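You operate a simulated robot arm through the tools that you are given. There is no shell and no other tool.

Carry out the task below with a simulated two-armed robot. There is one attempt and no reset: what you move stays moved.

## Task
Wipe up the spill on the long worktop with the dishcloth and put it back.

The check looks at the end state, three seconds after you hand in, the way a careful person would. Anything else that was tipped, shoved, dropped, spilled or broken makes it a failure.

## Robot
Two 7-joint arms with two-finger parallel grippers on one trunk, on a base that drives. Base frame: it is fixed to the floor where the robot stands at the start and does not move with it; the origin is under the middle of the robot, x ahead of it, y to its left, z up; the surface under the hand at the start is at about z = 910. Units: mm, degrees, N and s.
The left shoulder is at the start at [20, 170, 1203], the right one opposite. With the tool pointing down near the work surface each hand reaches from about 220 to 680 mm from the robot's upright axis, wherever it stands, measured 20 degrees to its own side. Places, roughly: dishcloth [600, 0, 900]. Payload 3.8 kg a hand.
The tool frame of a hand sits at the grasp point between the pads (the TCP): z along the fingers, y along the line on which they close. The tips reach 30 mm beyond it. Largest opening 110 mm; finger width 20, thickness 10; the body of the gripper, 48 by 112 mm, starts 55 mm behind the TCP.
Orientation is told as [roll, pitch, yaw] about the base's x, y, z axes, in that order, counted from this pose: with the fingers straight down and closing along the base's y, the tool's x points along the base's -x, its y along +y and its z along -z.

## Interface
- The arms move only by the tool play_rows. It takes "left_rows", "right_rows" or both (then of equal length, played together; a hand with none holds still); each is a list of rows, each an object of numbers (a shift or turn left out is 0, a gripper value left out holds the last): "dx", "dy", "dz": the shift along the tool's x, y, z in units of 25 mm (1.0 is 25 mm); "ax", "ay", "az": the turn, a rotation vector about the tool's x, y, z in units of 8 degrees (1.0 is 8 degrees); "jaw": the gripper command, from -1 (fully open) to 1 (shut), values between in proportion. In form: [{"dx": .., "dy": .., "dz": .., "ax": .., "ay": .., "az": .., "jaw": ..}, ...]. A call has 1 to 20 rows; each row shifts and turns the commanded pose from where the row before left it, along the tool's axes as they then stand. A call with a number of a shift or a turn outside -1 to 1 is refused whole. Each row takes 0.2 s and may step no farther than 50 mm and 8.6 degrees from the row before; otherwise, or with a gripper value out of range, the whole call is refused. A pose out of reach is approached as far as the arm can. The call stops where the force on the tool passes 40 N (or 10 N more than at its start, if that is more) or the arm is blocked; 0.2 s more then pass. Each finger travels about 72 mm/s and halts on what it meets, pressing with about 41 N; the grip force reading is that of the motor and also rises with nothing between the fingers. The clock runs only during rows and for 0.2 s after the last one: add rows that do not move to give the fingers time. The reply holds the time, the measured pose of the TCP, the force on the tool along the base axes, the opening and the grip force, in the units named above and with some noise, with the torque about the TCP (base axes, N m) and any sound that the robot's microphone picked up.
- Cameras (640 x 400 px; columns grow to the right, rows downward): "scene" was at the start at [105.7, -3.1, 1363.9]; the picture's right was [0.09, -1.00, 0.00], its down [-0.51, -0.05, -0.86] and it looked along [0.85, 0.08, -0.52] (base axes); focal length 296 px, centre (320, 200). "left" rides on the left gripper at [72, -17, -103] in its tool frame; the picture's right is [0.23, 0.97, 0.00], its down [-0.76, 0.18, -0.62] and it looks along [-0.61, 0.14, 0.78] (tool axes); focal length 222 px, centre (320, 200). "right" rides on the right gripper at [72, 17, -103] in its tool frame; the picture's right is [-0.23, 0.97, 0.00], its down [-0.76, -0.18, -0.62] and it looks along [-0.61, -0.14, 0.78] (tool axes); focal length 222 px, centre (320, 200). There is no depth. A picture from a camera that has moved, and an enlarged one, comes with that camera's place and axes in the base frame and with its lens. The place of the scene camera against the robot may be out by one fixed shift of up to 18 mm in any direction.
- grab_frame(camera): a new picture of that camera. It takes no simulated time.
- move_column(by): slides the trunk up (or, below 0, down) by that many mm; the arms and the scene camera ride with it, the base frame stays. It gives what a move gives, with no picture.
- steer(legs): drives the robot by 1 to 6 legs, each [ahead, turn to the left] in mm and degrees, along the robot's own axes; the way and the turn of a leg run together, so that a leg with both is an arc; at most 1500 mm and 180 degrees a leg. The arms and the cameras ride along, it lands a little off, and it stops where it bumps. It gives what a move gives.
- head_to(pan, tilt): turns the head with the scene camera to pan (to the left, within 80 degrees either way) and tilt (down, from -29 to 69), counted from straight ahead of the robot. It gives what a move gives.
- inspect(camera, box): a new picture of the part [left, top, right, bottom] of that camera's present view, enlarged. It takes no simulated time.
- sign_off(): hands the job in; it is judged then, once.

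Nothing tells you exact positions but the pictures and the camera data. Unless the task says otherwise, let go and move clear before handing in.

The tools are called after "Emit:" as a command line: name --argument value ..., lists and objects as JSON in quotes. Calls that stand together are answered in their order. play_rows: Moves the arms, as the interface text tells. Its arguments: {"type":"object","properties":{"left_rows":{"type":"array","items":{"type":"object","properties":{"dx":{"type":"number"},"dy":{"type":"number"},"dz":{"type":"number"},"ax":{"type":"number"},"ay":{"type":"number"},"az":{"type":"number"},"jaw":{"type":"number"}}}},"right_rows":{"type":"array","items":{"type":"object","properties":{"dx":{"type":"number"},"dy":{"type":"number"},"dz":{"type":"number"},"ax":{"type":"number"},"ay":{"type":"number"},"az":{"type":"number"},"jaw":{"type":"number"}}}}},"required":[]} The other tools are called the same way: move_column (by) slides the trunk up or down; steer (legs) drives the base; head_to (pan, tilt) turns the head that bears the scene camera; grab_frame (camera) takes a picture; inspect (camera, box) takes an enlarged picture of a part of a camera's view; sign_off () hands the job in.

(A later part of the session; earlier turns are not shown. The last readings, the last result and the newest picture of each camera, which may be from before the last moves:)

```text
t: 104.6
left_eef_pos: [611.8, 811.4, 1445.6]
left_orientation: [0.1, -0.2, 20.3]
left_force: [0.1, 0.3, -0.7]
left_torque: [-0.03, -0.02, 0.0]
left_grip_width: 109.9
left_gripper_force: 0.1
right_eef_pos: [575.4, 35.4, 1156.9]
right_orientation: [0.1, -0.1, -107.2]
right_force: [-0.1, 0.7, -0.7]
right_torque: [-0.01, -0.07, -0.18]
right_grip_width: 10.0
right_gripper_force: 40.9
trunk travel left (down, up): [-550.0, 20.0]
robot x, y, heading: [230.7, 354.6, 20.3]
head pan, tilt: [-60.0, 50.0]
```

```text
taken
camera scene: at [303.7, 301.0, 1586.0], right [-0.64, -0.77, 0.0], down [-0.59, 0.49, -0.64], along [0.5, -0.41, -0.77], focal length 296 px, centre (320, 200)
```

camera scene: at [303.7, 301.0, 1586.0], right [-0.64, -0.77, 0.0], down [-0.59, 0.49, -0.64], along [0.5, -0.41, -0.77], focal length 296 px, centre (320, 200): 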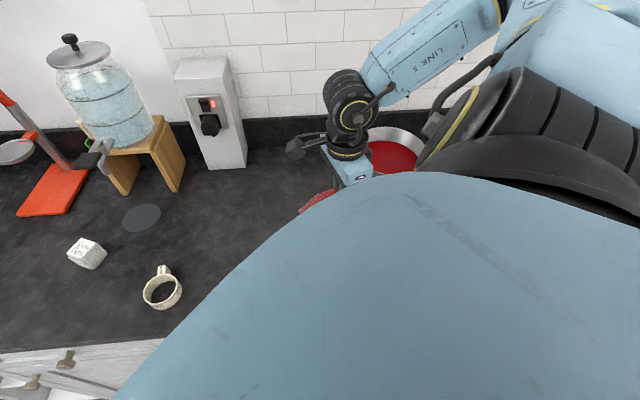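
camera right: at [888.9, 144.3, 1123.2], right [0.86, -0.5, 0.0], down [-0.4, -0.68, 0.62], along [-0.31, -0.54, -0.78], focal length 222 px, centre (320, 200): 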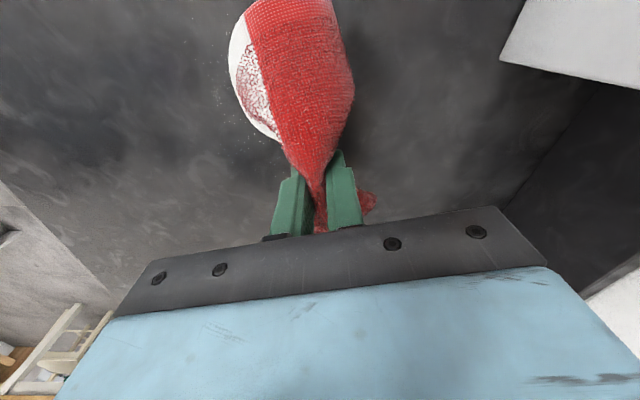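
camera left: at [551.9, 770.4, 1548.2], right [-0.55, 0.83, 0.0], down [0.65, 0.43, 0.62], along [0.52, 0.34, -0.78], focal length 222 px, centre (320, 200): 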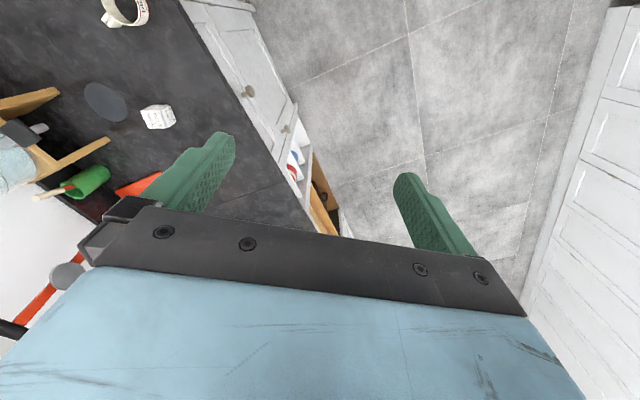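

Only a few pin-prick specks are left near (801, 64) and (765, 143). For certainty I'll do one more set of pull strokes through the middle.

Emit:
play_rows --right_rows '[{"dx": 0.43, "dy": 0.87}, {"dx": 0.43, "dy": 0.87}, {"dx": 0.43, "dy": 0.87}, {"dx": 0.43, "dy": 0.87}, {"dx": 0.43, "dy": 0.87}, {"dx": 0.43, "dy": 0.87}, {"dx": 0.43, "dy": 0.87}, {"dx": 0.43, "dy": 0.87}, {"dx": 0.43, "dy": 0.87}, {"dx": 0.43, "dy": 0.87}, {"dx": 0.43, "dy": 0.87}, {"dx": 0.43, "dy": 0.8}, {"dx": 0}]'

Emit:
move_column --by -110

Emit:
play_rows --right_rows '[{"dz": 0.8}, {"dz": 0.8}, {"dz": 0.8}, {"dz": 0.8}, {"dz": 0.5}, {"dz": 0.3}, {"dz": 0.12}, {"dz": 0}]'

```text
t: 107.4
left_eef_pos: [612.1, 811.7, 1445.6]
left_orientation: [0.0, -0.2, 20.3]
left_force: [0.1, -0.6, -0.1]
left_torque: [0.03, -0.05, 0.01]
left_grip_width: 109.8
left_gripper_force: 0.0
right_eef_pos: [861.9, 82.7, 1157.4]
right_orientation: [0.1, 0.1, -107.1]
right_force: [-0.9, 0.1, -0.1]
right_torque: [0.0, 0.01, -0.17]
right_grip_width: 9.8
right_gripper_force: 40.8
trunk travel left (down, up): [-550.0, 20.0]
robot x, y, heading: [228.2, 355.0, 20.5]
head pan, tilt: [-60.0, 50.0]
```

```text
t: 108.8
left_eef_pos: [613.2, 812.6, 1335.7]
left_orientation: [-0.1, -0.2, 20.3]
left_force: [-0.4, 0.1, -0.1]
left_torque: [0.0, 0.0, -0.02]
left_grip_width: 110.2
left_gripper_force: 0.1
right_eef_pos: [861.2, 83.2, 1047.0]
right_orientation: [0.1, 0.0, -107.2]
right_force: [0.5, 0.2, -0.1]
right_torque: [-0.01, -0.07, -0.15]
right_grip_width: 10.1
right_gripper_force: 41.5
trunk travel left (down, up): [-440.0, 130.0]
robot x, y, heading: [227.9, 355.5, 20.4]
head pan, tilt: [-60.0, 50.0]
```

```text
t: 110.6
left_eef_pos: [612.8, 812.6, 1333.9]
left_orientation: [0.0, 0.0, 20.3]
left_force: [0.8, 0.0, -0.7]
left_torque: [-0.02, 0.03, 0.01]
left_grip_width: 109.7
left_gripper_force: 0.0
right_eef_pos: [861.8, 83.5, 943.5]
right_orientation: [0.2, 0.1, -107.2]
right_force: [-1.2, 0.3, 5.0]
right_torque: [-0.04, -0.01, -0.14]
right_grip_width: 9.8
right_gripper_force: 41.0
trunk travel left (down, up): [-440.0, 130.0]
robot x, y, heading: [229.1, 353.7, 20.3]
head pan, tilt: [-60.0, 50.0]
```

Emit:
play_rows --right_rows '[{"dz": 0.08}, {"dy": -0.5}, {"dy": -0.5}, {"dy": -0.5}, {"dy": -0.5}, {"dy": -0.5}, {"dy": -0.5}, {"dy": -0.5}, {"dy": -0.5}, {"dy": -0.5}, {"dy": -0.5}, {"dy": -0.5}, {"dy": -0.5}, {"dy": 0}]'

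Emit:
play_rows --right_rows '[{"dz": -0.6}, {"dz": -0.9}, {"dz": -0.9}, {"dx": -0.2, "dy": 0.75}, {"dx": -0.2, "dy": 0.75}, {"dx": -0.2, "dy": 0.75}, {"dx": -0.2, "dy": 0.75}, {"dx": -0.2, "dy": 0.75}, {"dx": -0.2, "dy": 0.75}, {"dx": -0.2, "dy": 0.75}, {"dx": -0.2, "dy": 0.75}, {"dz": 0.8}, {"dz": 0.8}, {"dz": 0.5}, {"dz": 0.35}, {"dz": 0}]'

Emit:
play_rows --right_rows '[{"dy": -0.5}, {"dy": -0.5}, {"dy": -0.5}, {"dy": -0.5}, {"dy": -0.5}, {"dy": -0.5}, {"dy": -0.5}, {"dy": -0.5}, {"dy": -0.5}, {"dy": -0.5}, {"dy": -0.5}, {"dy": -0.5}, {"dy": 0}]'

Emit:
play_rows --right_rows '[{"dz": -0.6}, {"dz": -0.9}, {"dz": -0.9}, {"dz": -0.9}, {"dz": -0.9}, {"dz": 0}]'

```text
t: 113.6
left_eef_pos: [612.2, 812.5, 1335.0]
left_orientation: [-0.1, -0.1, 20.3]
left_force: [-0.2, -0.3, 0.0]
left_torque: [-0.02, 0.0, -0.03]
left_grip_width: 110.0
left_gripper_force: 0.1
right_eef_pos: [720.0, 127.5, 943.4]
right_orientation: [0.3, 0.2, -107.2]
right_force: [6.7, -2.0, 24.6]
right_torque: [-0.08, -0.37, -0.15]
right_grip_width: 9.8
right_gripper_force: 41.0
trunk travel left (down, up): [-440.0, 130.0]
robot x, y, heading: [228.4, 354.6, 20.2]
head pan, tilt: [-60.0, 50.0]
```

```text
t: 117.0
left_eef_pos: [611.6, 811.8, 1334.8]
left_orientation: [-0.1, -0.2, 20.3]
left_force: [0.3, 0.4, 0.0]
left_torque: [0.01, 0.0, -0.03]
left_grip_width: 109.9
left_gripper_force: 0.1
right_eef_pos: [851.8, 43.7, 943.5]
right_orientation: [0.3, 0.3, -107.1]
right_force: [0.5, -1.2, 17.5]
right_torque: [-0.02, -0.13, -0.17]
right_grip_width: 9.7
right_gripper_force: 40.8
trunk travel left (down, up): [-440.0, 130.0]
robot x, y, heading: [230.2, 355.2, 20.1]
head pan, tilt: [-60.0, 50.0]
```

```text
t: 119.8
left_eef_pos: [612.4, 812.7, 1335.1]
left_orientation: [-0.1, -0.1, 20.3]
left_force: [-0.6, 0.9, -0.5]
left_torque: [0.0, -0.03, 0.02]
left_grip_width: 109.5
left_gripper_force: 0.0
right_eef_pos: [707.9, 91.5, 942.1]
right_orientation: [0.4, 0.1, -107.2]
right_force: [8.1, -2.9, 28.5]
right_torque: [-0.1, -0.38, -0.1]
right_grip_width: 9.7
right_gripper_force: 40.7
trunk travel left (down, up): [-440.0, 130.0]
robot x, y, heading: [228.7, 357.7, 20.1]
head pan, tilt: [-60.0, 50.0]
```

```text
t: 121.2
left_eef_pos: [612.8, 811.1, 1334.4]
left_orientation: [-0.1, 0.0, 20.4]
left_force: [0.2, 0.3, -0.8]
left_torque: [0.01, -0.01, -0.01]
left_grip_width: 110.0
left_gripper_force: 0.0
right_eef_pos: [708.1, 89.0, 1045.2]
right_orientation: [0.0, 0.0, -107.2]
right_force: [-0.4, -0.1, -1.1]
right_torque: [0.02, -0.04, -0.18]
right_grip_width: 10.0
right_gripper_force: 40.6
trunk travel left (down, up): [-440.0, 130.0]
robot x, y, heading: [228.9, 356.4, 20.2]
head pan, tilt: [-60.0, 50.0]
```

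The final strokes are done and the cloth is lifted. I'll raise the trunk and turn back to heading 0 for putting the cloth back, then check the wiped area and surroundings.

Emit:
move_column --by 110

Emit:
steer --legs '[[0, -20]]'

Emit:
head_to --pan -25 --tilt 45

Emit:
grab_frame --camera "scene"

Emit:
grab_frame --camera "left"

Emit:
grab_frame --camera "right"

```text
t: 122.6
left_eef_pos: [613.2, 813.2, 1444.9]
left_orientation: [0.0, 0.0, 20.3]
left_force: [-0.6, 0.1, -1.0]
left_torque: [0.01, -0.02, 0.01]
left_grip_width: 110.2
left_gripper_force: 0.0
right_eef_pos: [707.7, 88.5, 1155.9]
right_orientation: [0.1, 0.1, -107.2]
right_force: [-0.3, -0.9, 0.3]
right_torque: [-0.02, -0.04, -0.11]
right_grip_width: 9.7
right_gripper_force: 41.1
trunk travel left (down, up): [-550.0, 20.0]
robot x, y, heading: [229.6, 355.0, 20.4]
head pan, tilt: [-60.0, 50.0]
```

```text
t: 124.1
left_eef_pos: [745.9, 654.1, 1444.9]
left_orientation: [0.0, -0.1, 0.6]
left_force: [0.0, -0.3, 0.9]
left_torque: [-0.02, -0.02, 0.03]
left_grip_width: 110.0
left_gripper_force: 0.2
right_eef_pos: [590.7, -58.0, 1156.2]
right_orientation: [0.2, 0.0, -126.9]
right_force: [-0.3, 0.2, -1.3]
right_torque: [-0.03, 0.01, 0.25]
right_grip_width: 9.7
right_gripper_force: 41.0
trunk travel left (down, up): [-550.0, 20.0]
robot x, y, heading: [229.7, 350.5, 0.4]
head pan, tilt: [-60.0, 50.0]
```

```text
t: 125.1
left_eef_pos: [745.0, 654.1, 1445.0]
left_orientation: [0.1, -0.1, 0.5]
left_force: [0.5, 0.1, 0.4]
left_torque: [0.01, 0.01, 0.01]
left_grip_width: 110.1
left_gripper_force: 0.1
right_eef_pos: [589.8, -56.9, 1154.3]
right_orientation: [0.1, 0.1, -127.0]
right_force: [0.3, -0.4, -0.8]
right_torque: [0.02, 0.0, 0.25]
right_grip_width: 9.5
right_gripper_force: 40.7
trunk travel left (down, up): [-550.0, 20.0]
robot x, y, heading: [228.1, 354.9, 0.5]
head pan, tilt: [-25.0, 45.0]
```

```text
taken
camera scene: at [319.7, 309.1, 1592.8], right [-0.42, -0.91, 0.0], down [-0.64, 0.29, -0.71], along [0.64, -0.29, -0.71], focal length 296 px, centre (320, 200)
```

scene: 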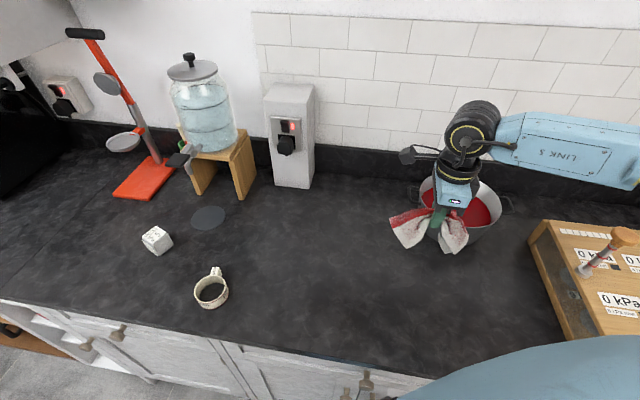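

```text
taken
camera left: at [674.2, 637.1, 1548.3], right [-0.24, 0.97, 0.0], down [0.76, 0.18, 0.62], along [0.61, 0.15, -0.78], focal length 222 px, centre (320, 200)
```

left: 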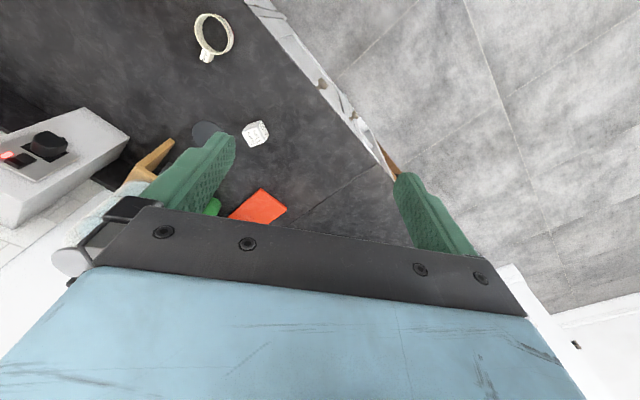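

```text
taken
camera right: at [646.4, -8.8, 1259.1], right [0.64, -0.77, 0.0], down [-0.6, -0.5, 0.62], along [-0.48, -0.4, -0.78], focal length 222 px, centre (320, 200)
```

right: 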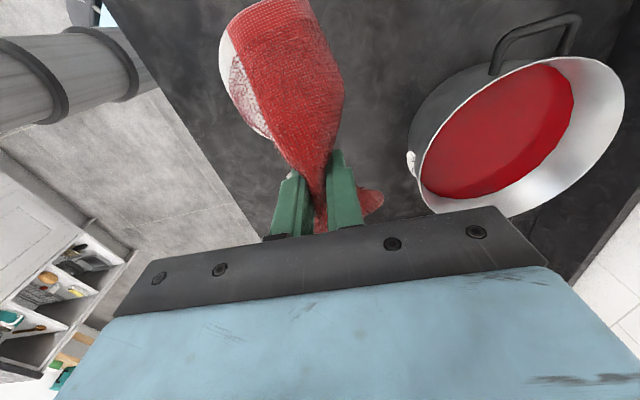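

The wiped area no longer shows the dark patch in the left camera, and everything else is in place. I'll zoom in once more to confirm.

Emit:
inspect --camera "left" --box '[20, 0, 150, 81]'

Emit:
inspect --camera "left" --box '[60, 15, 120, 52]'

Emit:
inspect --camera "scene" --box '[260, 185, 380, 260]'

Emit:
inspect --camera "scene" --box '[300, 225, 380, 275]'

```text
4.92 times, centred on (85, 40) of left
camera zoom: at [674.2, 637.1, 1548.3], right [-0.24, 0.97, 0.0], down [0.76, 0.18, 0.62], along [0.61, 0.15, -0.78], focal length 1094 px, centre (1477, 985)
```

zoom: 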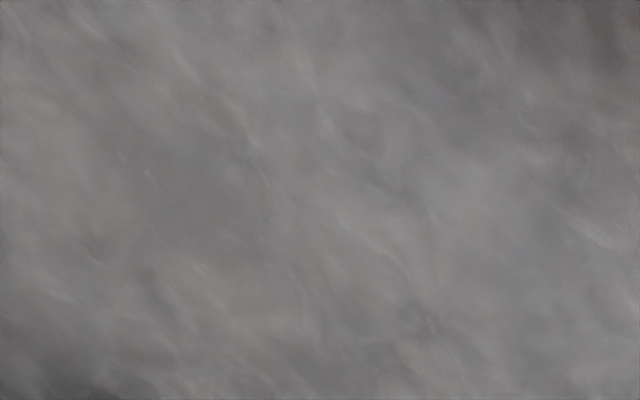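

```text
10.67 times, centred on (90, 34) of left
camera zoom: at [674.2, 637.1, 1548.3], right [-0.24, 0.97, 0.0], down [0.76, 0.18, 0.62], along [0.61, 0.15, -0.78], focal length 2369 px, centre (2773, 1976)
```

zoom: 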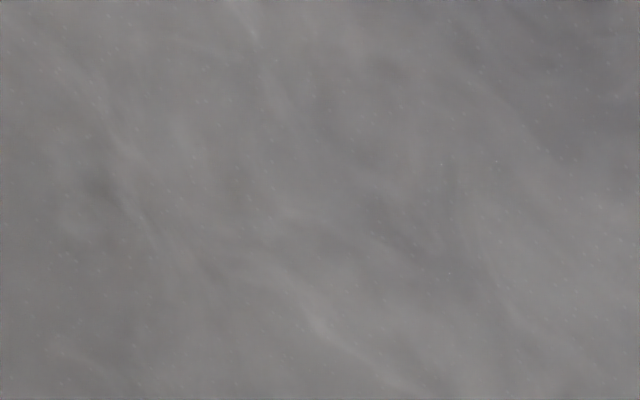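

```text
5.33 times, centred on (320, 222) of scene
camera zoom: at [319.7, 309.1, 1592.8], right [-0.42, -0.91, 0.0], down [-0.64, 0.29, -0.71], along [0.64, -0.29, -0.71], focal length 1579 px, centre (320, 80)
```

zoom: 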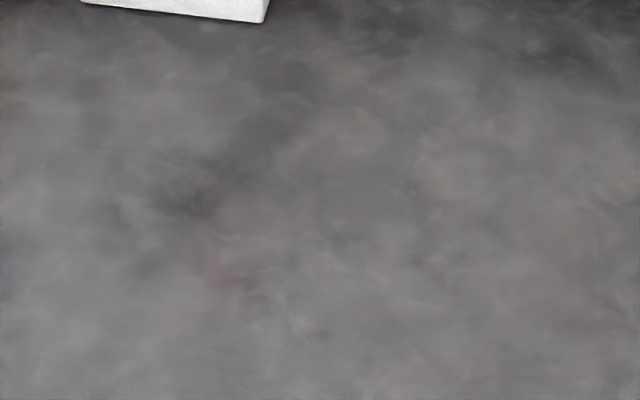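

```text
8.00 times, centred on (340, 250) of scene
camera zoom: at [319.7, 309.1, 1592.8], right [-0.42, -0.91, 0.0], down [-0.64, 0.29, -0.71], along [0.64, -0.29, -0.71], focal length 2368 px, centre (160, -200)
```

zoom: 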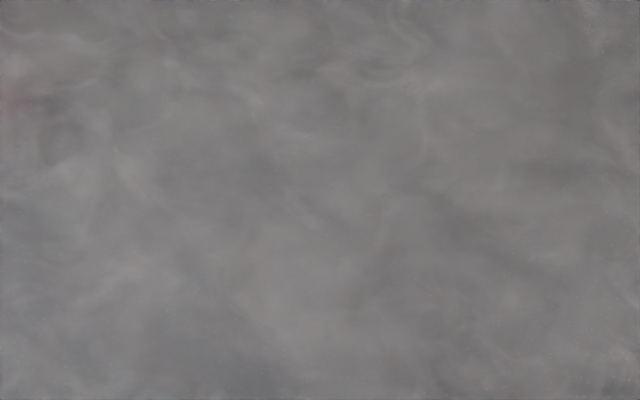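

The worktop is clean. Now I'll carry the cloth back over its original place (550, -5), at the same yaw it was gripped.

Emit:
play_rows --right_rows '[{"dx": 0.18, "dy": -0.63}, {"dx": 0.18, "dy": -0.63}, {"dx": 0.18, "dy": -0.63}, {"dx": 0.17, "dy": -0.62}, {"dz": 0.8, "az": 0.03}, {"dz": 0.8}, {"dz": 0.8}, {"dz": 0.8}, {"dz": 0.8}, {"dz": 0}]'

Emit:
grab_frame --camera "right"

Emit:
head_to --pan -50 --tilt 45

Emit:
grab_frame --camera "scene"

```text
t: 127.3
left_eef_pos: [745.4, 653.3, 1445.4]
left_orientation: [0.1, -0.1, 0.5]
left_force: [0.5, 0.3, 0.3]
left_torque: [-0.02, -0.01, 0.01]
left_grip_width: 110.2
left_gripper_force: 0.1
right_eef_pos: [550.1, -4.9, 1054.8]
right_orientation: [0.2, 0.1, -127.2]
right_force: [0.1, 0.2, -0.6]
right_torque: [-0.03, -0.01, 0.23]
right_grip_width: 9.4
right_gripper_force: 41.3
trunk travel left (down, up): [-550.0, 20.0]
robot x, y, heading: [228.9, 352.2, 0.2]
head pan, tilt: [-25.0, 45.0]
```

```text
taken
camera right: at [607.4, 42.9, 1159.1], right [0.64, -0.77, 0.0], down [-0.6, -0.5, 0.62], along [-0.48, -0.4, -0.78], focal length 222 px, centre (320, 200)
```

right: 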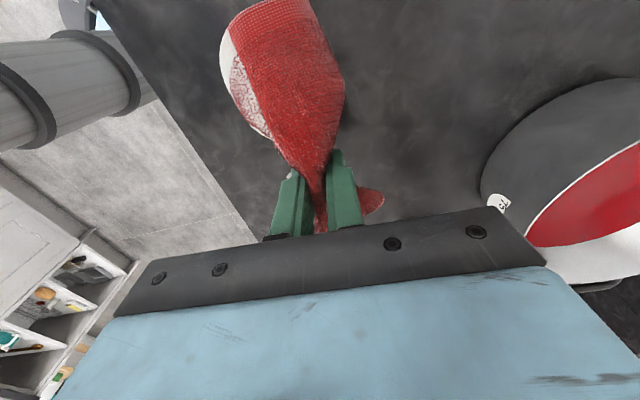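

```text
t: 128.2
left_eef_pos: [745.0, 655.3, 1445.8]
left_orientation: [0.0, 0.0, 0.4]
left_force: [0.0, 0.2, -0.5]
left_torque: [0.01, -0.04, 0.0]
left_grip_width: 110.0
left_gripper_force: 0.0
right_eef_pos: [550.2, -4.4, 1054.9]
right_orientation: [0.2, 0.0, -127.2]
right_force: [0.5, 0.2, -1.1]
right_torque: [-0.03, 0.04, 0.22]
right_grip_width: 9.7
right_gripper_force: 41.7
trunk travel left (down, up): [-550.0, 20.0]
robot x, y, heading: [232.8, 353.5, 0.5]
head pan, tilt: [-50.0, 45.0]
```

```text
taken
camera scene: at [298.6, 281.2, 1592.9], right [-0.76, -0.65, 0.0], down [-0.46, 0.54, -0.71], along [0.46, -0.54, -0.71], focal length 296 px, centre (320, 200)
```

scene: 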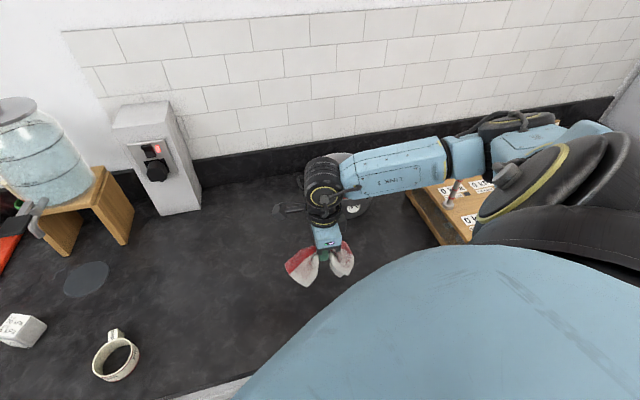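

The hand is above the original spot. I'll lower the cloth gently to the worktop.

Emit:
play_rows --right_rows '[{"dz": 0.7}, {"dz": 0.7}, {"dz": 0.7}, {"dz": 0.7}, {"dz": 0.6}, {"dz": 0.5}, {"dz": 0.35}, {"dz": 0.15}, {"dz": 0}]'

Emit:
grab_frame --camera "right"

```text
t: 130.2
left_eef_pos: [745.2, 654.8, 1445.2]
left_orientation: [0.0, 0.0, 0.6]
left_force: [-0.3, -0.5, -0.4]
left_torque: [-0.02, 0.01, 0.0]
left_grip_width: 110.1
left_gripper_force: 0.1
right_eef_pos: [550.1, -4.8, 944.8]
right_orientation: [0.0, 0.0, -127.1]
right_force: [0.4, 1.3, 3.8]
right_torque: [0.0, -0.02, 0.24]
right_grip_width: 9.5
right_gripper_force: 41.1
trunk travel left (down, up): [-550.0, 20.0]
robot x, y, heading: [229.9, 354.8, 0.4]
head pan, tilt: [-50.0, 45.0]
```

```text
taken
camera right: at [607.5, 42.8, 1048.9], right [0.64, -0.77, 0.0], down [-0.6, -0.5, 0.62], along [-0.48, -0.4, -0.78], focal length 222 px, centre (320, 200)
```

right: 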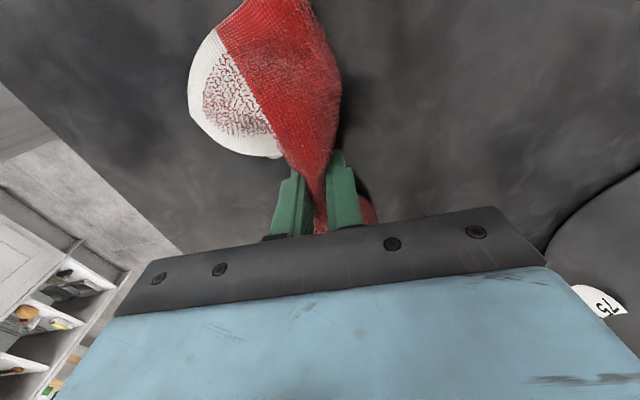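

The cloth is touching the worktop. I'll open the fingers gradually and let it relax flat.

Emit:
play_rows --right_rows '[{"jaw": 0.7}, {"jaw": 0.5}, {"jaw": 0.3}, {"jaw": 0.1}, {"jaw": -0.1}, {"jaw": -0.1}]'

Emit:
inspect --camera "right" --box '[160, 0, 460, 240]'

```text
t: 131.6
left_eef_pos: [744.8, 654.4, 1444.6]
left_orientation: [0.1, 0.0, 0.5]
left_force: [0.4, 0.1, 0.2]
left_torque: [0.01, 0.0, -0.02]
left_grip_width: 110.1
left_gripper_force: 0.0
right_eef_pos: [550.9, -4.3, 945.0]
right_orientation: [0.1, 0.0, -127.2]
right_force: [0.4, 0.5, -0.7]
right_torque: [0.02, 0.01, 0.03]
right_grip_width: 60.4
right_gripper_force: 0.1
trunk travel left (down, up): [-550.0, 20.0]
robot x, y, heading: [231.1, 357.5, 0.4]
head pan, tilt: [-50.0, 45.0]
```

```text
1.67 times, centred on (310, 120) of right
camera zoom: at [607.5, 42.5, 1048.8], right [0.64, -0.77, 0.0], down [-0.6, -0.5, 0.62], along [-0.48, -0.4, -0.78], focal length 370 px, centre (337, 333)
```

zoom: 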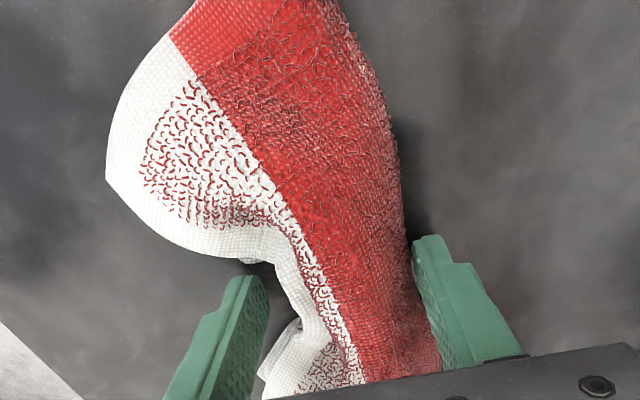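

The cloth is springing back open. I'll finish opening and wait a moment.

Emit:
play_rows --right_rows '[{"jaw": -0.4}, {"jaw": -0.7}, {"jaw": -1}, {"jaw": -1}, {"jaw": -1}, {"jaw": -1}, {"jaw": -1}, {"jaw": -1}]'

Emit:
inspect --camera "right" --box '[160, 0, 460, 240]'

```text
t: 133.4
left_eef_pos: [744.8, 655.4, 1445.0]
left_orientation: [0.0, -0.1, 0.5]
left_force: [-0.3, 0.2, 1.0]
left_torque: [-0.03, -0.01, 0.03]
left_grip_width: 109.9
left_gripper_force: 0.0
right_eef_pos: [549.3, -5.6, 944.8]
right_orientation: [0.1, 0.0, -127.1]
right_force: [-0.5, -0.3, -0.1]
right_torque: [0.02, 0.01, -0.02]
right_grip_width: 110.1
right_gripper_force: 0.0
trunk travel left (down, up): [-550.0, 20.0]
robot x, y, heading: [228.0, 354.5, 0.6]
head pan, tilt: [-50.0, 45.0]
```

```text
1.67 times, centred on (310, 120) of right
camera zoom: at [607.5, 42.5, 1048.7], right [0.64, -0.77, 0.0], down [-0.6, -0.5, 0.62], along [-0.48, -0.4, -0.78], focal length 370 px, centre (337, 333)
```

zoom: 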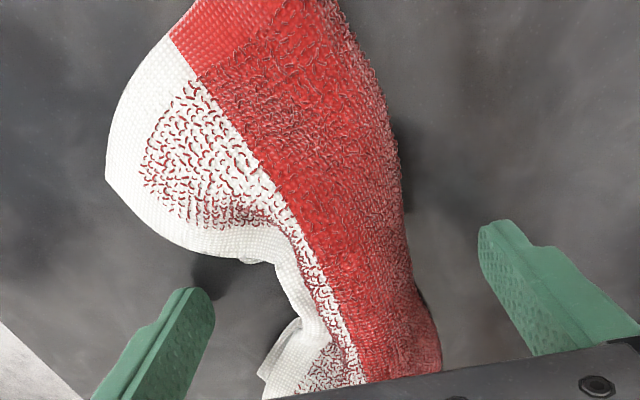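

The fingers are clear on both sides. I'll lift straight up and see how the cloth is lying.

Emit:
play_rows --right_rows '[{"dz": -0.4}, {"dz": -0.6}, {"dz": -0.8}, {"dz": -0.8}, {"dz": -0.8}, {"dz": -0.8}, {"dz": -0.8}, {"dz": -0.8}, {"dz": -0.8}, {"dz": 0}]'

Emit:
grab_frame --camera "right"

Emit:
head_to --pan -30 --tilt 50

Emit:
grab_frame --camera "scene"

```text
t: 135.6
left_eef_pos: [746.8, 654.5, 1444.8]
left_orientation: [0.1, -0.1, 0.5]
left_force: [-0.2, -0.3, 0.1]
left_torque: [0.0, 0.02, 0.01]
left_grip_width: 110.0
left_gripper_force: 0.1
right_eef_pos: [549.9, -5.3, 1110.0]
right_orientation: [0.1, 0.0, -127.2]
right_force: [-1.0, -1.1, 0.3]
right_torque: [0.0, -0.03, -0.01]
right_grip_width: 110.1
right_gripper_force: 0.1
trunk travel left (down, up): [-550.0, 20.0]
robot x, y, heading: [230.4, 352.0, 0.5]
head pan, tilt: [-50.0, 45.0]
```

```text
taken
camera right: at [607.3, 42.6, 1214.3], right [0.64, -0.77, 0.0], down [-0.6, -0.5, 0.62], along [-0.48, -0.4, -0.78], focal length 222 px, centre (320, 200)
```

right: 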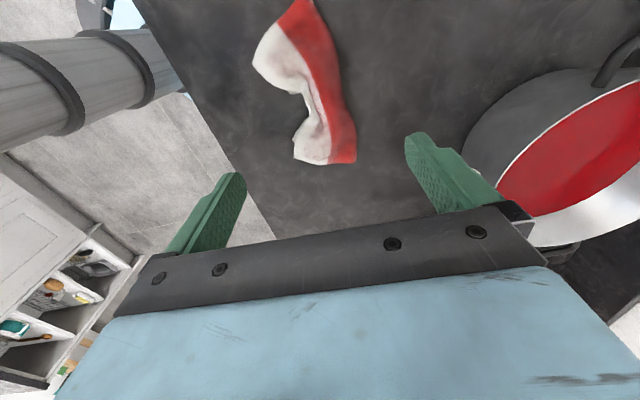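

```text
t: 136.4
left_eef_pos: [744.7, 655.1, 1445.8]
left_orientation: [0.0, -0.1, 0.6]
left_force: [-0.1, -0.9, -0.2]
left_torque: [0.03, 0.01, 0.02]
left_grip_width: 110.0
left_gripper_force: 0.1
right_eef_pos: [550.0, -5.5, 1109.7]
right_orientation: [0.1, -0.1, -127.3]
right_force: [-0.3, -0.3, -0.2]
right_torque: [0.0, 0.02, -0.01]
right_grip_width: 110.0
right_gripper_force: 0.0
trunk travel left (down, up): [-550.0, 20.0]
robot x, y, heading: [228.3, 351.4, 0.7]
head pan, tilt: [-30.0, 50.0]
```

```text
taken
camera scene: at [312.7, 305.0, 1586.0], right [-0.49, -0.87, 0.0], down [-0.67, 0.38, -0.64], along [0.56, -0.32, -0.77], focal length 296 px, centre (320, 200)
```

scene: 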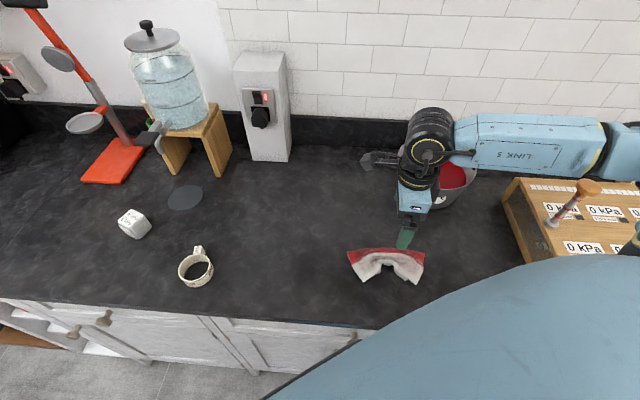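

The cloth is back in place, though creased into an arch. I'll look closely to see whether it needs straightening.

Emit:
inspect --camera "scene" --box '[320, 220, 460, 308]'

Emit:
inspect --camera "right" --box '[230, 0, 420, 180]'

```text
4.55 times, centred on (390, 264) of scene
camera zoom: at [312.7, 305.0, 1586.0], right [-0.49, -0.87, 0.0], down [-0.67, 0.38, -0.64], along [0.56, -0.32, -0.77], focal length 1346 px, centre (2, -91)
```

zoom: 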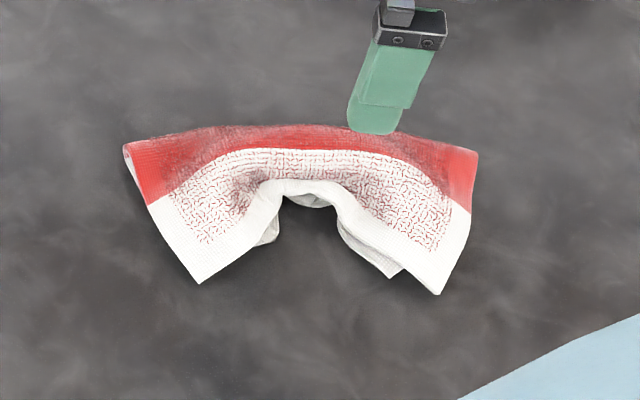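

```text
2.22 times, centred on (325, 90) of right
camera zoom: at [607.2, 42.5, 1214.0], right [0.64, -0.77, 0.0], down [-0.6, -0.5, 0.62], along [-0.48, -0.4, -0.78], focal length 494 px, centre (309, 444)
```

zoom: 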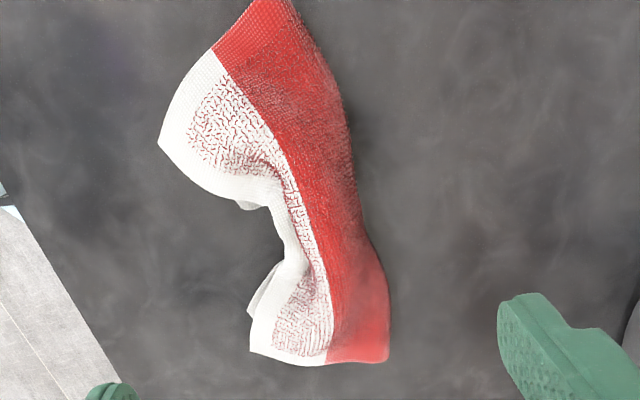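

The cloth's centre is within about 10 mm of its original spot, but its white edge is pulled into an arch. I'll try one gentle smoothing: turn the hand 90°, put the closed fingers in the gap and spread the wings apart.

Emit:
play_rows --right_rows '[{"az": -0.94, "jaw": 0}, {"az": -0.94, "jaw": 1}, {"az": -0.94}, {"az": -0.94}, {"az": -0.94}, {"az": -0.94}, {"az": -0.94}, {"az": -0.94}, {"az": -0.94}, {"az": -0.94}, {"az": -0.94}, {"az": -0.94}, {"az": 0}]'

Emit:
grab_frame --camera "right"

Emit:
grab_frame --camera "scene"

```text
t: 139.2
left_eef_pos: [746.3, 654.4, 1444.0]
left_orientation: [0.0, -0.1, 0.5]
left_force: [0.2, 0.4, -0.6]
left_torque: [0.01, 0.01, 0.01]
left_grip_width: 110.2
left_gripper_force: 0.1
right_eef_pos: [549.6, -5.1, 1111.2]
right_orientation: [0.0, -0.2, -37.0]
right_force: [0.0, 0.3, -0.4]
right_torque: [-0.03, 0.0, -0.01]
right_grip_width: 0.0
right_gripper_force: 37.6
trunk travel left (down, up): [-550.0, 20.0]
robot x, y, heading: [229.9, 352.6, 0.4]
head pan, tilt: [-30.0, 50.0]
```

```text
taken
camera right: at [501.8, 52.5, 1213.8], right [0.77, 0.64, 0.0], down [0.5, -0.6, 0.62], along [0.4, -0.48, -0.78], focal length 222 px, centre (320, 200)
```

right: 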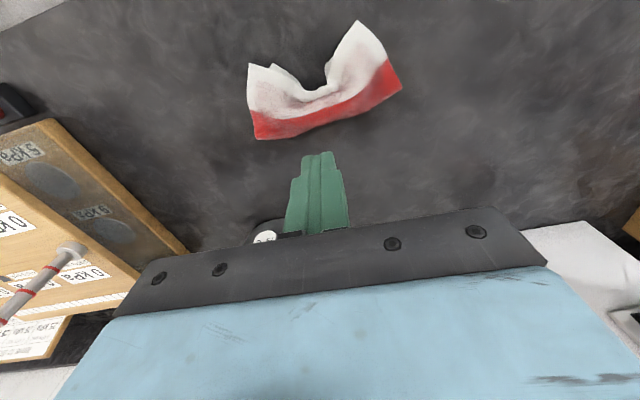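

```text
taken
camera scene: at [312.8, 305.1, 1586.0], right [-0.49, -0.87, 0.0], down [-0.67, 0.38, -0.64], along [0.56, -0.32, -0.77], focal length 296 px, centre (320, 200)
```

scene: 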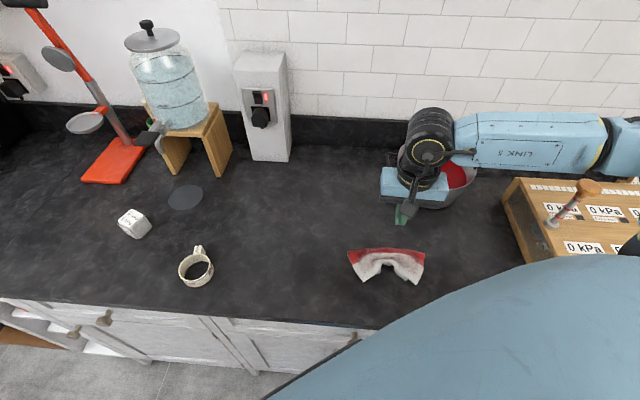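

Emit:
inspect --camera "right" --box '[230, 10, 420, 160]'

```text
2.67 times, centred on (325, 85) of right
camera zoom: at [501.8, 52.5, 1213.8], right [0.77, 0.64, 0.0], down [0.5, -0.6, 0.62], along [0.4, -0.48, -0.78], focal length 592 px, centre (307, 507)
```

zoom: 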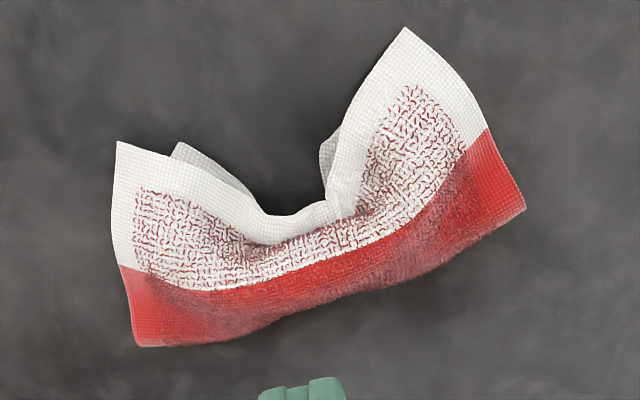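

The gap between the wings is about 56 mm wide just inside the white edge. I'll put the closed fingers there, just above the worktop, and check contact before spreading.

Emit:
play_rows --right_rows '[{"dx": 0.7, "dy": -0.28}, {"dx": 0.74, "dy": -0.28}, {"dz": 0.8}, {"dz": 0.8}, {"dz": 0.8}, {"dz": 0.8}, {"dz": 0.8}, {"dz": 0.8}, {"dz": 0.6}, {"dz": 0}]'

Emit:
grab_frame --camera "right"

Emit:
inspect --camera "scene" --box '[320, 180, 480, 308]'

```text
t: 141.4
left_eef_pos: [746.0, 654.6, 1445.0]
left_orientation: [0.0, -0.1, 0.5]
left_force: [0.0, -1.2, -0.4]
left_torque: [0.02, 0.0, -0.02]
left_grip_width: 110.0
left_gripper_force: 0.1
right_eef_pos: [513.4, 5.7, 975.0]
right_orientation: [0.0, -0.2, -37.0]
right_force: [0.4, -0.5, -0.5]
right_torque: [-0.02, -0.01, 0.02]
right_grip_width: 0.0
right_gripper_force: 37.9
trunk travel left (down, up): [-550.0, 20.0]
robot x, y, heading: [229.2, 352.5, 0.4]
head pan, tilt: [-30.0, 50.0]
```

```text
taken
camera right: at [464.9, 63.0, 1078.3], right [0.77, 0.64, 0.0], down [0.5, -0.6, 0.62], along [0.4, -0.48, -0.78], focal length 222 px, centre (320, 200)
```

right: 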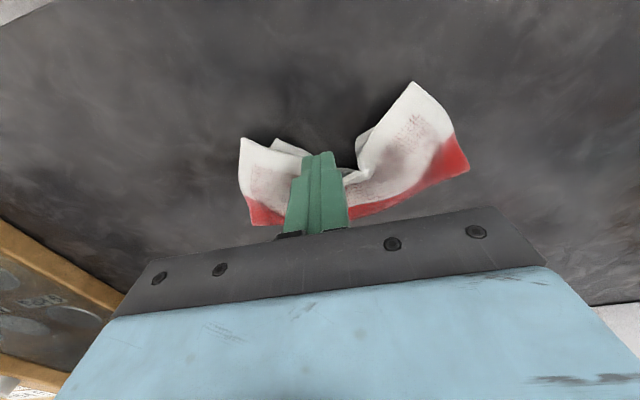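

```text
3.12 times, centred on (400, 244) of scene
camera zoom: at [312.7, 305.1, 1586.0], right [-0.49, -0.87, 0.0], down [-0.67, 0.38, -0.64], along [0.56, -0.32, -0.77], focal length 925 px, centre (70, 62)
```

zoom: 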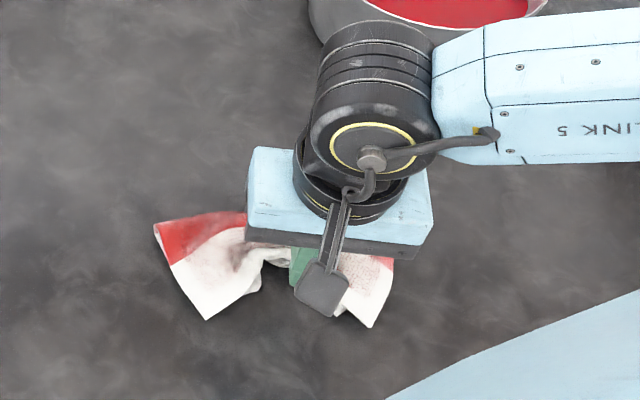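

The fingertips will land in the bare gap. I'll lower to about 5 mm above the worktop and open partway.

Emit:
play_rows --right_rows '[{"dz": 0.4}, {"dz": 0.4}, {"dz": 0.36}, {"jaw": 0.8}, {"jaw": 0.6}, {"jaw": 0.4}, {"jaw": 0.2}, {"jaw": 0.1}, {"jaw": 0.1}]'

Emit:
grab_frame --camera "right"

```text
t: 143.4
left_eef_pos: [745.9, 655.4, 1444.4]
left_orientation: [0.0, -0.1, 0.6]
left_force: [0.5, -0.3, -0.1]
left_torque: [-0.01, -0.01, 0.0]
left_grip_width: 110.0
left_gripper_force: 0.0
right_eef_pos: [512.0, 5.2, 945.9]
right_orientation: [0.0, -0.2, -37.0]
right_force: [-0.2, 0.6, -0.9]
right_torque: [0.02, 0.03, 0.05]
right_grip_width: 49.7
right_gripper_force: 0.1
trunk travel left (down, up): [-550.0, 20.0]
robot x, y, heading: [231.6, 357.4, 0.9]
head pan, tilt: [-30.0, 50.0]
```

```text
taken
camera right: at [464.5, 63.0, 1049.6], right [0.77, 0.64, 0.0], down [0.5, -0.6, 0.62], along [0.4, -0.48, -0.78], focal length 222 px, centre (320, 200)
```

right: 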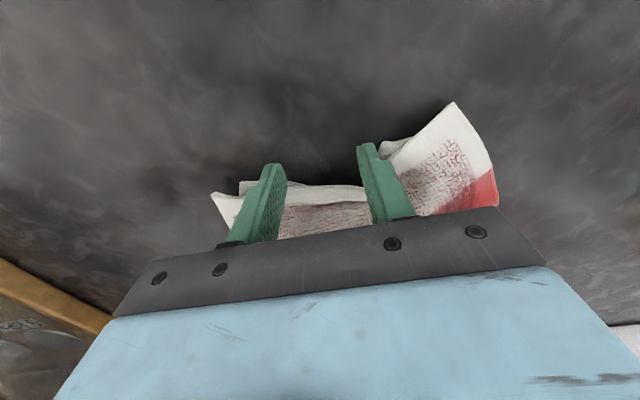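

The white edge is straightening between the fingers. I'll continue opening gently.

Emit:
play_rows --right_rows '[{"jaw": 0}, {"jaw": -0.15}, {"jaw": -0.3}, {"jaw": -0.45}, {"jaw": -0.55}, {"jaw": -0.55}]'

Emit:
grab_frame --camera "right"

```text
t: 144.8
left_eef_pos: [746.4, 655.9, 1444.5]
left_orientation: [0.0, -0.1, 0.6]
left_force: [-0.6, -0.8, 0.2]
left_torque: [0.02, -0.01, 0.01]
left_grip_width: 110.2
left_gripper_force: 0.1
right_eef_pos: [512.1, 5.1, 946.4]
right_orientation: [0.0, -0.1, -37.1]
right_force: [0.3, -0.3, 0.8]
right_torque: [0.0, -0.01, 0.0]
right_grip_width: 84.6
right_gripper_force: 0.0
trunk travel left (down, up): [-550.0, 20.0]
robot x, y, heading: [232.5, 353.6, 0.6]
head pan, tilt: [-30.0, 50.0]
```

```text
taken
camera right: at [464.5, 63.0, 1049.6], right [0.77, 0.64, 0.0], down [0.5, -0.6, 0.62], along [0.4, -0.48, -0.78], focal length 222 px, centre (320, 200)
```

right: 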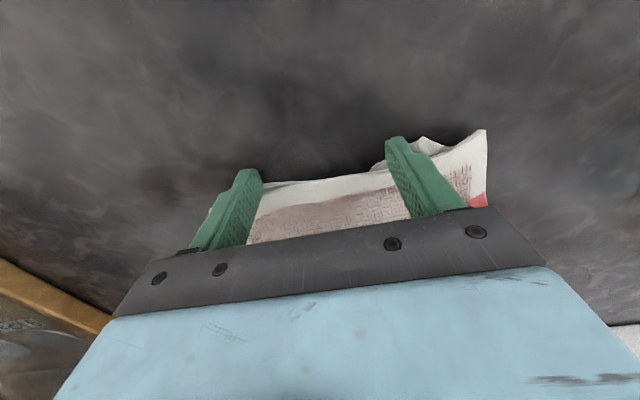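

Emit:
play_rows --right_rows '[{"jaw": -0.65}, {"jaw": -0.8}, {"jaw": -0.95}, {"jaw": -1}, {"jaw": -1}]'

Emit:
grab_frame --camera "right"

Emit:
inspect --camera "scene" --box '[320, 180, 480, 308]'

```text
t: 146.0
left_eef_pos: [745.7, 655.1, 1445.3]
left_orientation: [-0.1, -0.1, 0.5]
left_force: [-0.1, 0.2, 0.1]
left_torque: [0.01, -0.01, 0.04]
left_grip_width: 110.0
left_gripper_force: 0.0
right_eef_pos: [511.9, 4.6, 946.2]
right_orientation: [0.0, -0.1, -37.0]
right_force: [-0.1, 0.1, 0.5]
right_torque: [-0.02, -0.05, 0.02]
right_grip_width: 109.7
right_gripper_force: 0.1
trunk travel left (down, up): [-550.0, 20.0]
robot x, y, heading: [228.9, 352.8, 0.3]
head pan, tilt: [-30.0, 50.0]
```

```text
taken
camera right: at [464.4, 63.0, 1049.6], right [0.77, 0.64, 0.0], down [0.5, -0.6, 0.62], along [0.4, -0.48, -0.78], focal length 222 px, centre (320, 200)
```

right: 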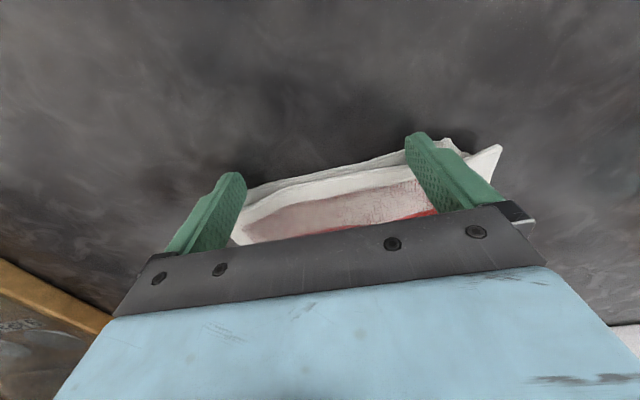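

```text
3.12 times, centred on (400, 244) of scene
camera zoom: at [312.8, 305.1, 1586.0], right [-0.49, -0.87, 0.0], down [-0.67, 0.38, -0.64], along [0.56, -0.32, -0.77], focal length 925 px, centre (70, 62)
```

zoom: 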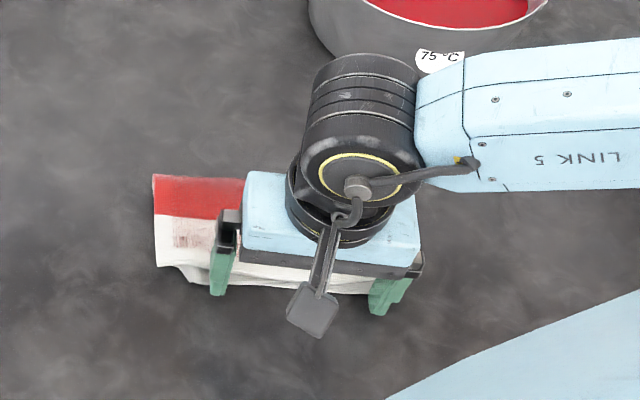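

The cloth is nearly flat again. I'll draw the fingers back away from its edge, then lift.

Emit:
play_rows --right_rows '[{"dx": 0.4}, {"dx": 0.5}, {"dz": -0.4}, {"dz": -0.6}, {"dz": -0.8}, {"dz": -0.8}, {"dz": -0.8}, {"dz": -0.8}, {"dz": -0.8}, {"dz": -0.8}, {"dz": -0.8}, {"dz": 0}]'

Emit:
grab_frame --camera "right"

Emit:
inspect --camera "scene" --box '[320, 180, 480, 308]'

```text
t: 148.6
left_eef_pos: [745.2, 655.3, 1443.9]
left_orientation: [0.0, -0.1, 0.6]
left_force: [0.6, 0.4, 0.1]
left_torque: [-0.02, -0.01, 0.0]
left_grip_width: 110.2
left_gripper_force: 0.1
right_eef_pos: [496.0, 17.7, 1111.0]
right_orientation: [0.0, -0.1, -37.0]
right_force: [0.3, -0.9, 0.5]
right_torque: [-0.01, 0.01, -0.05]
right_grip_width: 109.9
right_gripper_force: 0.0
trunk travel left (down, up): [-550.0, 20.0]
robot x, y, heading: [229.1, 350.7, 0.8]
head pan, tilt: [-30.0, 50.0]
```

```text
taken
camera right: at [447.2, 76.2, 1215.2], right [0.77, 0.64, 0.0], down [0.5, -0.6, 0.62], along [0.4, -0.48, -0.78], focal length 222 px, centre (320, 200)
```

right: 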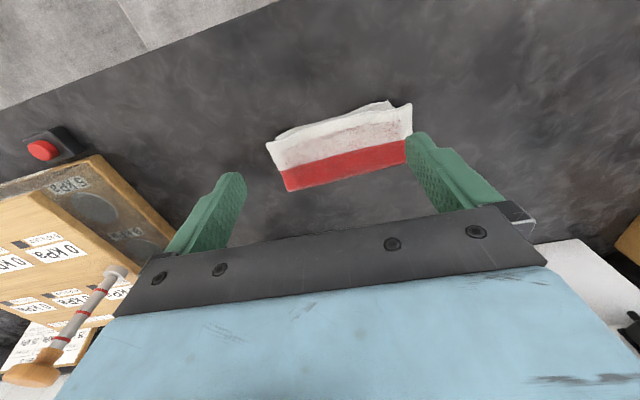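

```text
3.12 times, centred on (400, 244) of scene
camera zoom: at [312.9, 305.0, 1585.9], right [-0.49, -0.87, 0.0], down [-0.67, 0.38, -0.64], along [0.56, -0.32, -0.77], focal length 925 px, centre (70, 62)
```

zoom: 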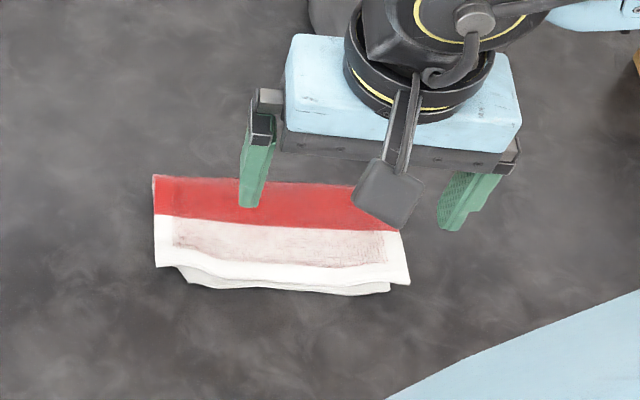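

The cloth is flat and rectangular again. I'll measure its pose against the original.

Emit:
inspect --camera "right" --box '[250, 80, 430, 200]'

```text
3.33 times, centred on (340, 140) of right
camera zoom: at [447.2, 76.2, 1215.2], right [0.77, 0.64, 0.0], down [0.5, -0.6, 0.62], along [0.4, -0.48, -0.78], focal length 740 px, centre (253, 400)
```

zoom: 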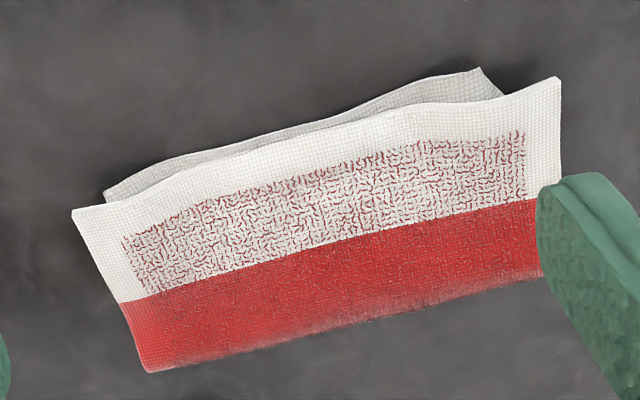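

The cloth is flat, with its yaw within 2° of the original, but about 20 mm too far toward the wall. I'll nudge it back by pushing gently on the red fold edge with the open fingers, which stay well clear of the pot.

Emit:
play_rows --right_rows '[{"dx": -0.886, "dy": 0.063}, {"dx": -0.886, "dy": 0.063}, {"dx": -0.886, "dy": 0.063}, {"dx": -0.886, "dy": 0.063}, {"dx": -0.886, "dy": 0.063}, {"dx": -0.886, "dy": 0.063}, {"dx": -0.886, "dy": 0.063}, {"dz": 0.8}, {"dz": 0.8}, {"dz": 0.8}, {"dz": 0.8}, {"dz": 0}]'

Emit:
grab_frame --camera "right"

Emit:
grab_frame --camera "scene"

```text
t: 151.2
left_eef_pos: [745.8, 656.0, 1444.6]
left_orientation: [0.0, -0.2, 0.5]
left_force: [-0.2, -0.9, 0.1]
left_torque: [0.02, 0.02, 0.05]
left_grip_width: 110.0
left_gripper_force: 0.1
right_eef_pos: [625.7, -64.2, 1030.2]
right_orientation: [0.0, -0.1, -36.9]
right_force: [0.8, -0.2, -0.2]
right_torque: [-0.02, 0.02, -0.01]
right_grip_width: 110.1
right_gripper_force: 0.2
trunk travel left (down, up): [-550.0, 20.0]
robot x, y, heading: [229.2, 354.7, 0.6]
head pan, tilt: [-30.0, 50.0]
```

```text
taken
camera right: at [577.6, -7.0, 1135.0], right [0.77, 0.64, 0.0], down [0.5, -0.6, 0.62], along [0.4, -0.48, -0.78], focal length 222 px, centre (320, 200)
```

right: 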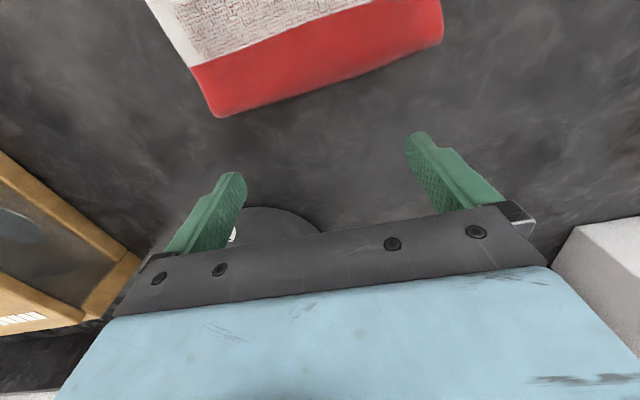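

```text
taken
camera scene: at [312.7, 305.1, 1586.0], right [-0.49, -0.87, 0.0], down [-0.67, 0.38, -0.64], along [0.56, -0.32, -0.77], focal length 296 px, centre (320, 200)
```

scene: 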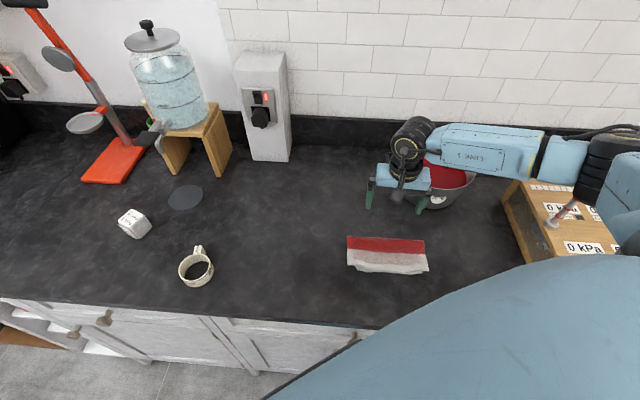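

The red edge is about 15 mm beyond its original line, and both fingers will land on bare worktop behind it. I'll descend and push about 18 mm past contact in small steps.

Emit:
play_rows --right_rows '[{"dz": 0.8}, {"dz": 0.8}, {"dz": 0.8}, {"dz": 0.6}, {"dz": 0.34}, {"dx": 0.2}, {"dx": 0.2}, {"dx": 0.2}, {"dx": 0.2}, {"dx": 0.2}, {"dx": 0.2}, {"dx": 0.2}, {"dx": 0.2}, {"dx": 0}]'

Emit:
grab_frame --camera "right"

Emit:
inspect --camera "scene" --box '[320, 180, 480, 308]'

```text
t: 154.2
left_eef_pos: [744.7, 654.6, 1445.4]
left_orientation: [0.0, -0.1, 0.5]
left_force: [0.9, -0.5, 0.9]
left_torque: [-0.02, -0.01, -0.01]
left_grip_width: 109.8
left_gripper_force: 0.0
right_eef_pos: [592.2, -40.7, 948.5]
right_orientation: [-0.1, -0.1, -37.0]
right_force: [-0.4, -0.3, 0.6]
right_torque: [0.03, -0.02, -0.01]
right_grip_width: 110.1
right_gripper_force: 0.1
trunk travel left (down, up): [-550.0, 20.0]
robot x, y, heading: [224.2, 356.2, 0.3]
head pan, tilt: [-30.0, 50.0]
```

```text
taken
camera right: at [545.2, 16.5, 1051.7], right [0.77, 0.64, 0.0], down [0.5, -0.6, 0.62], along [0.4, -0.48, -0.78], focal length 222 px, centre (320, 200)
```

right: 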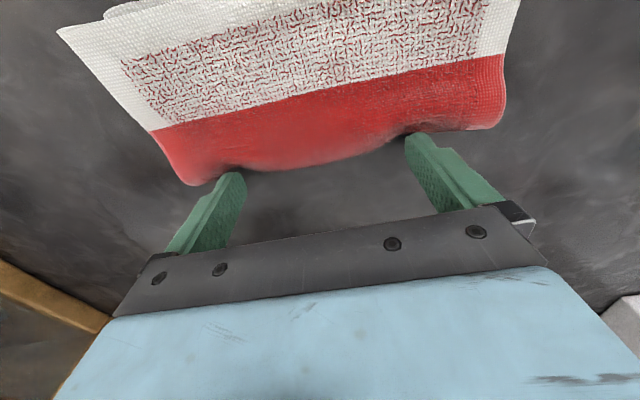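

```text
3.12 times, centred on (400, 244) of scene
camera zoom: at [312.9, 305.0, 1585.9], right [-0.49, -0.87, 0.0], down [-0.67, 0.38, -0.64], along [0.56, -0.32, -0.77], focal length 925 px, centre (70, 62)
```

zoom: 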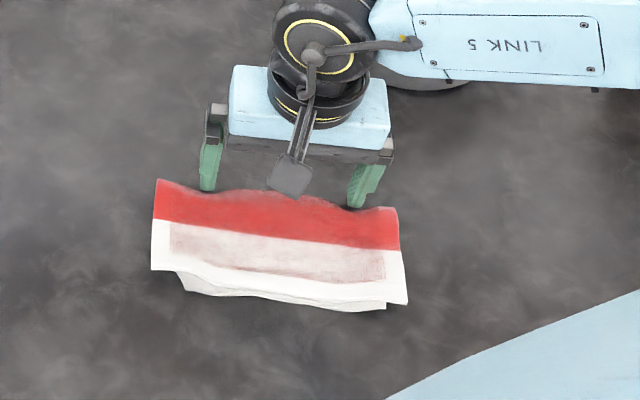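

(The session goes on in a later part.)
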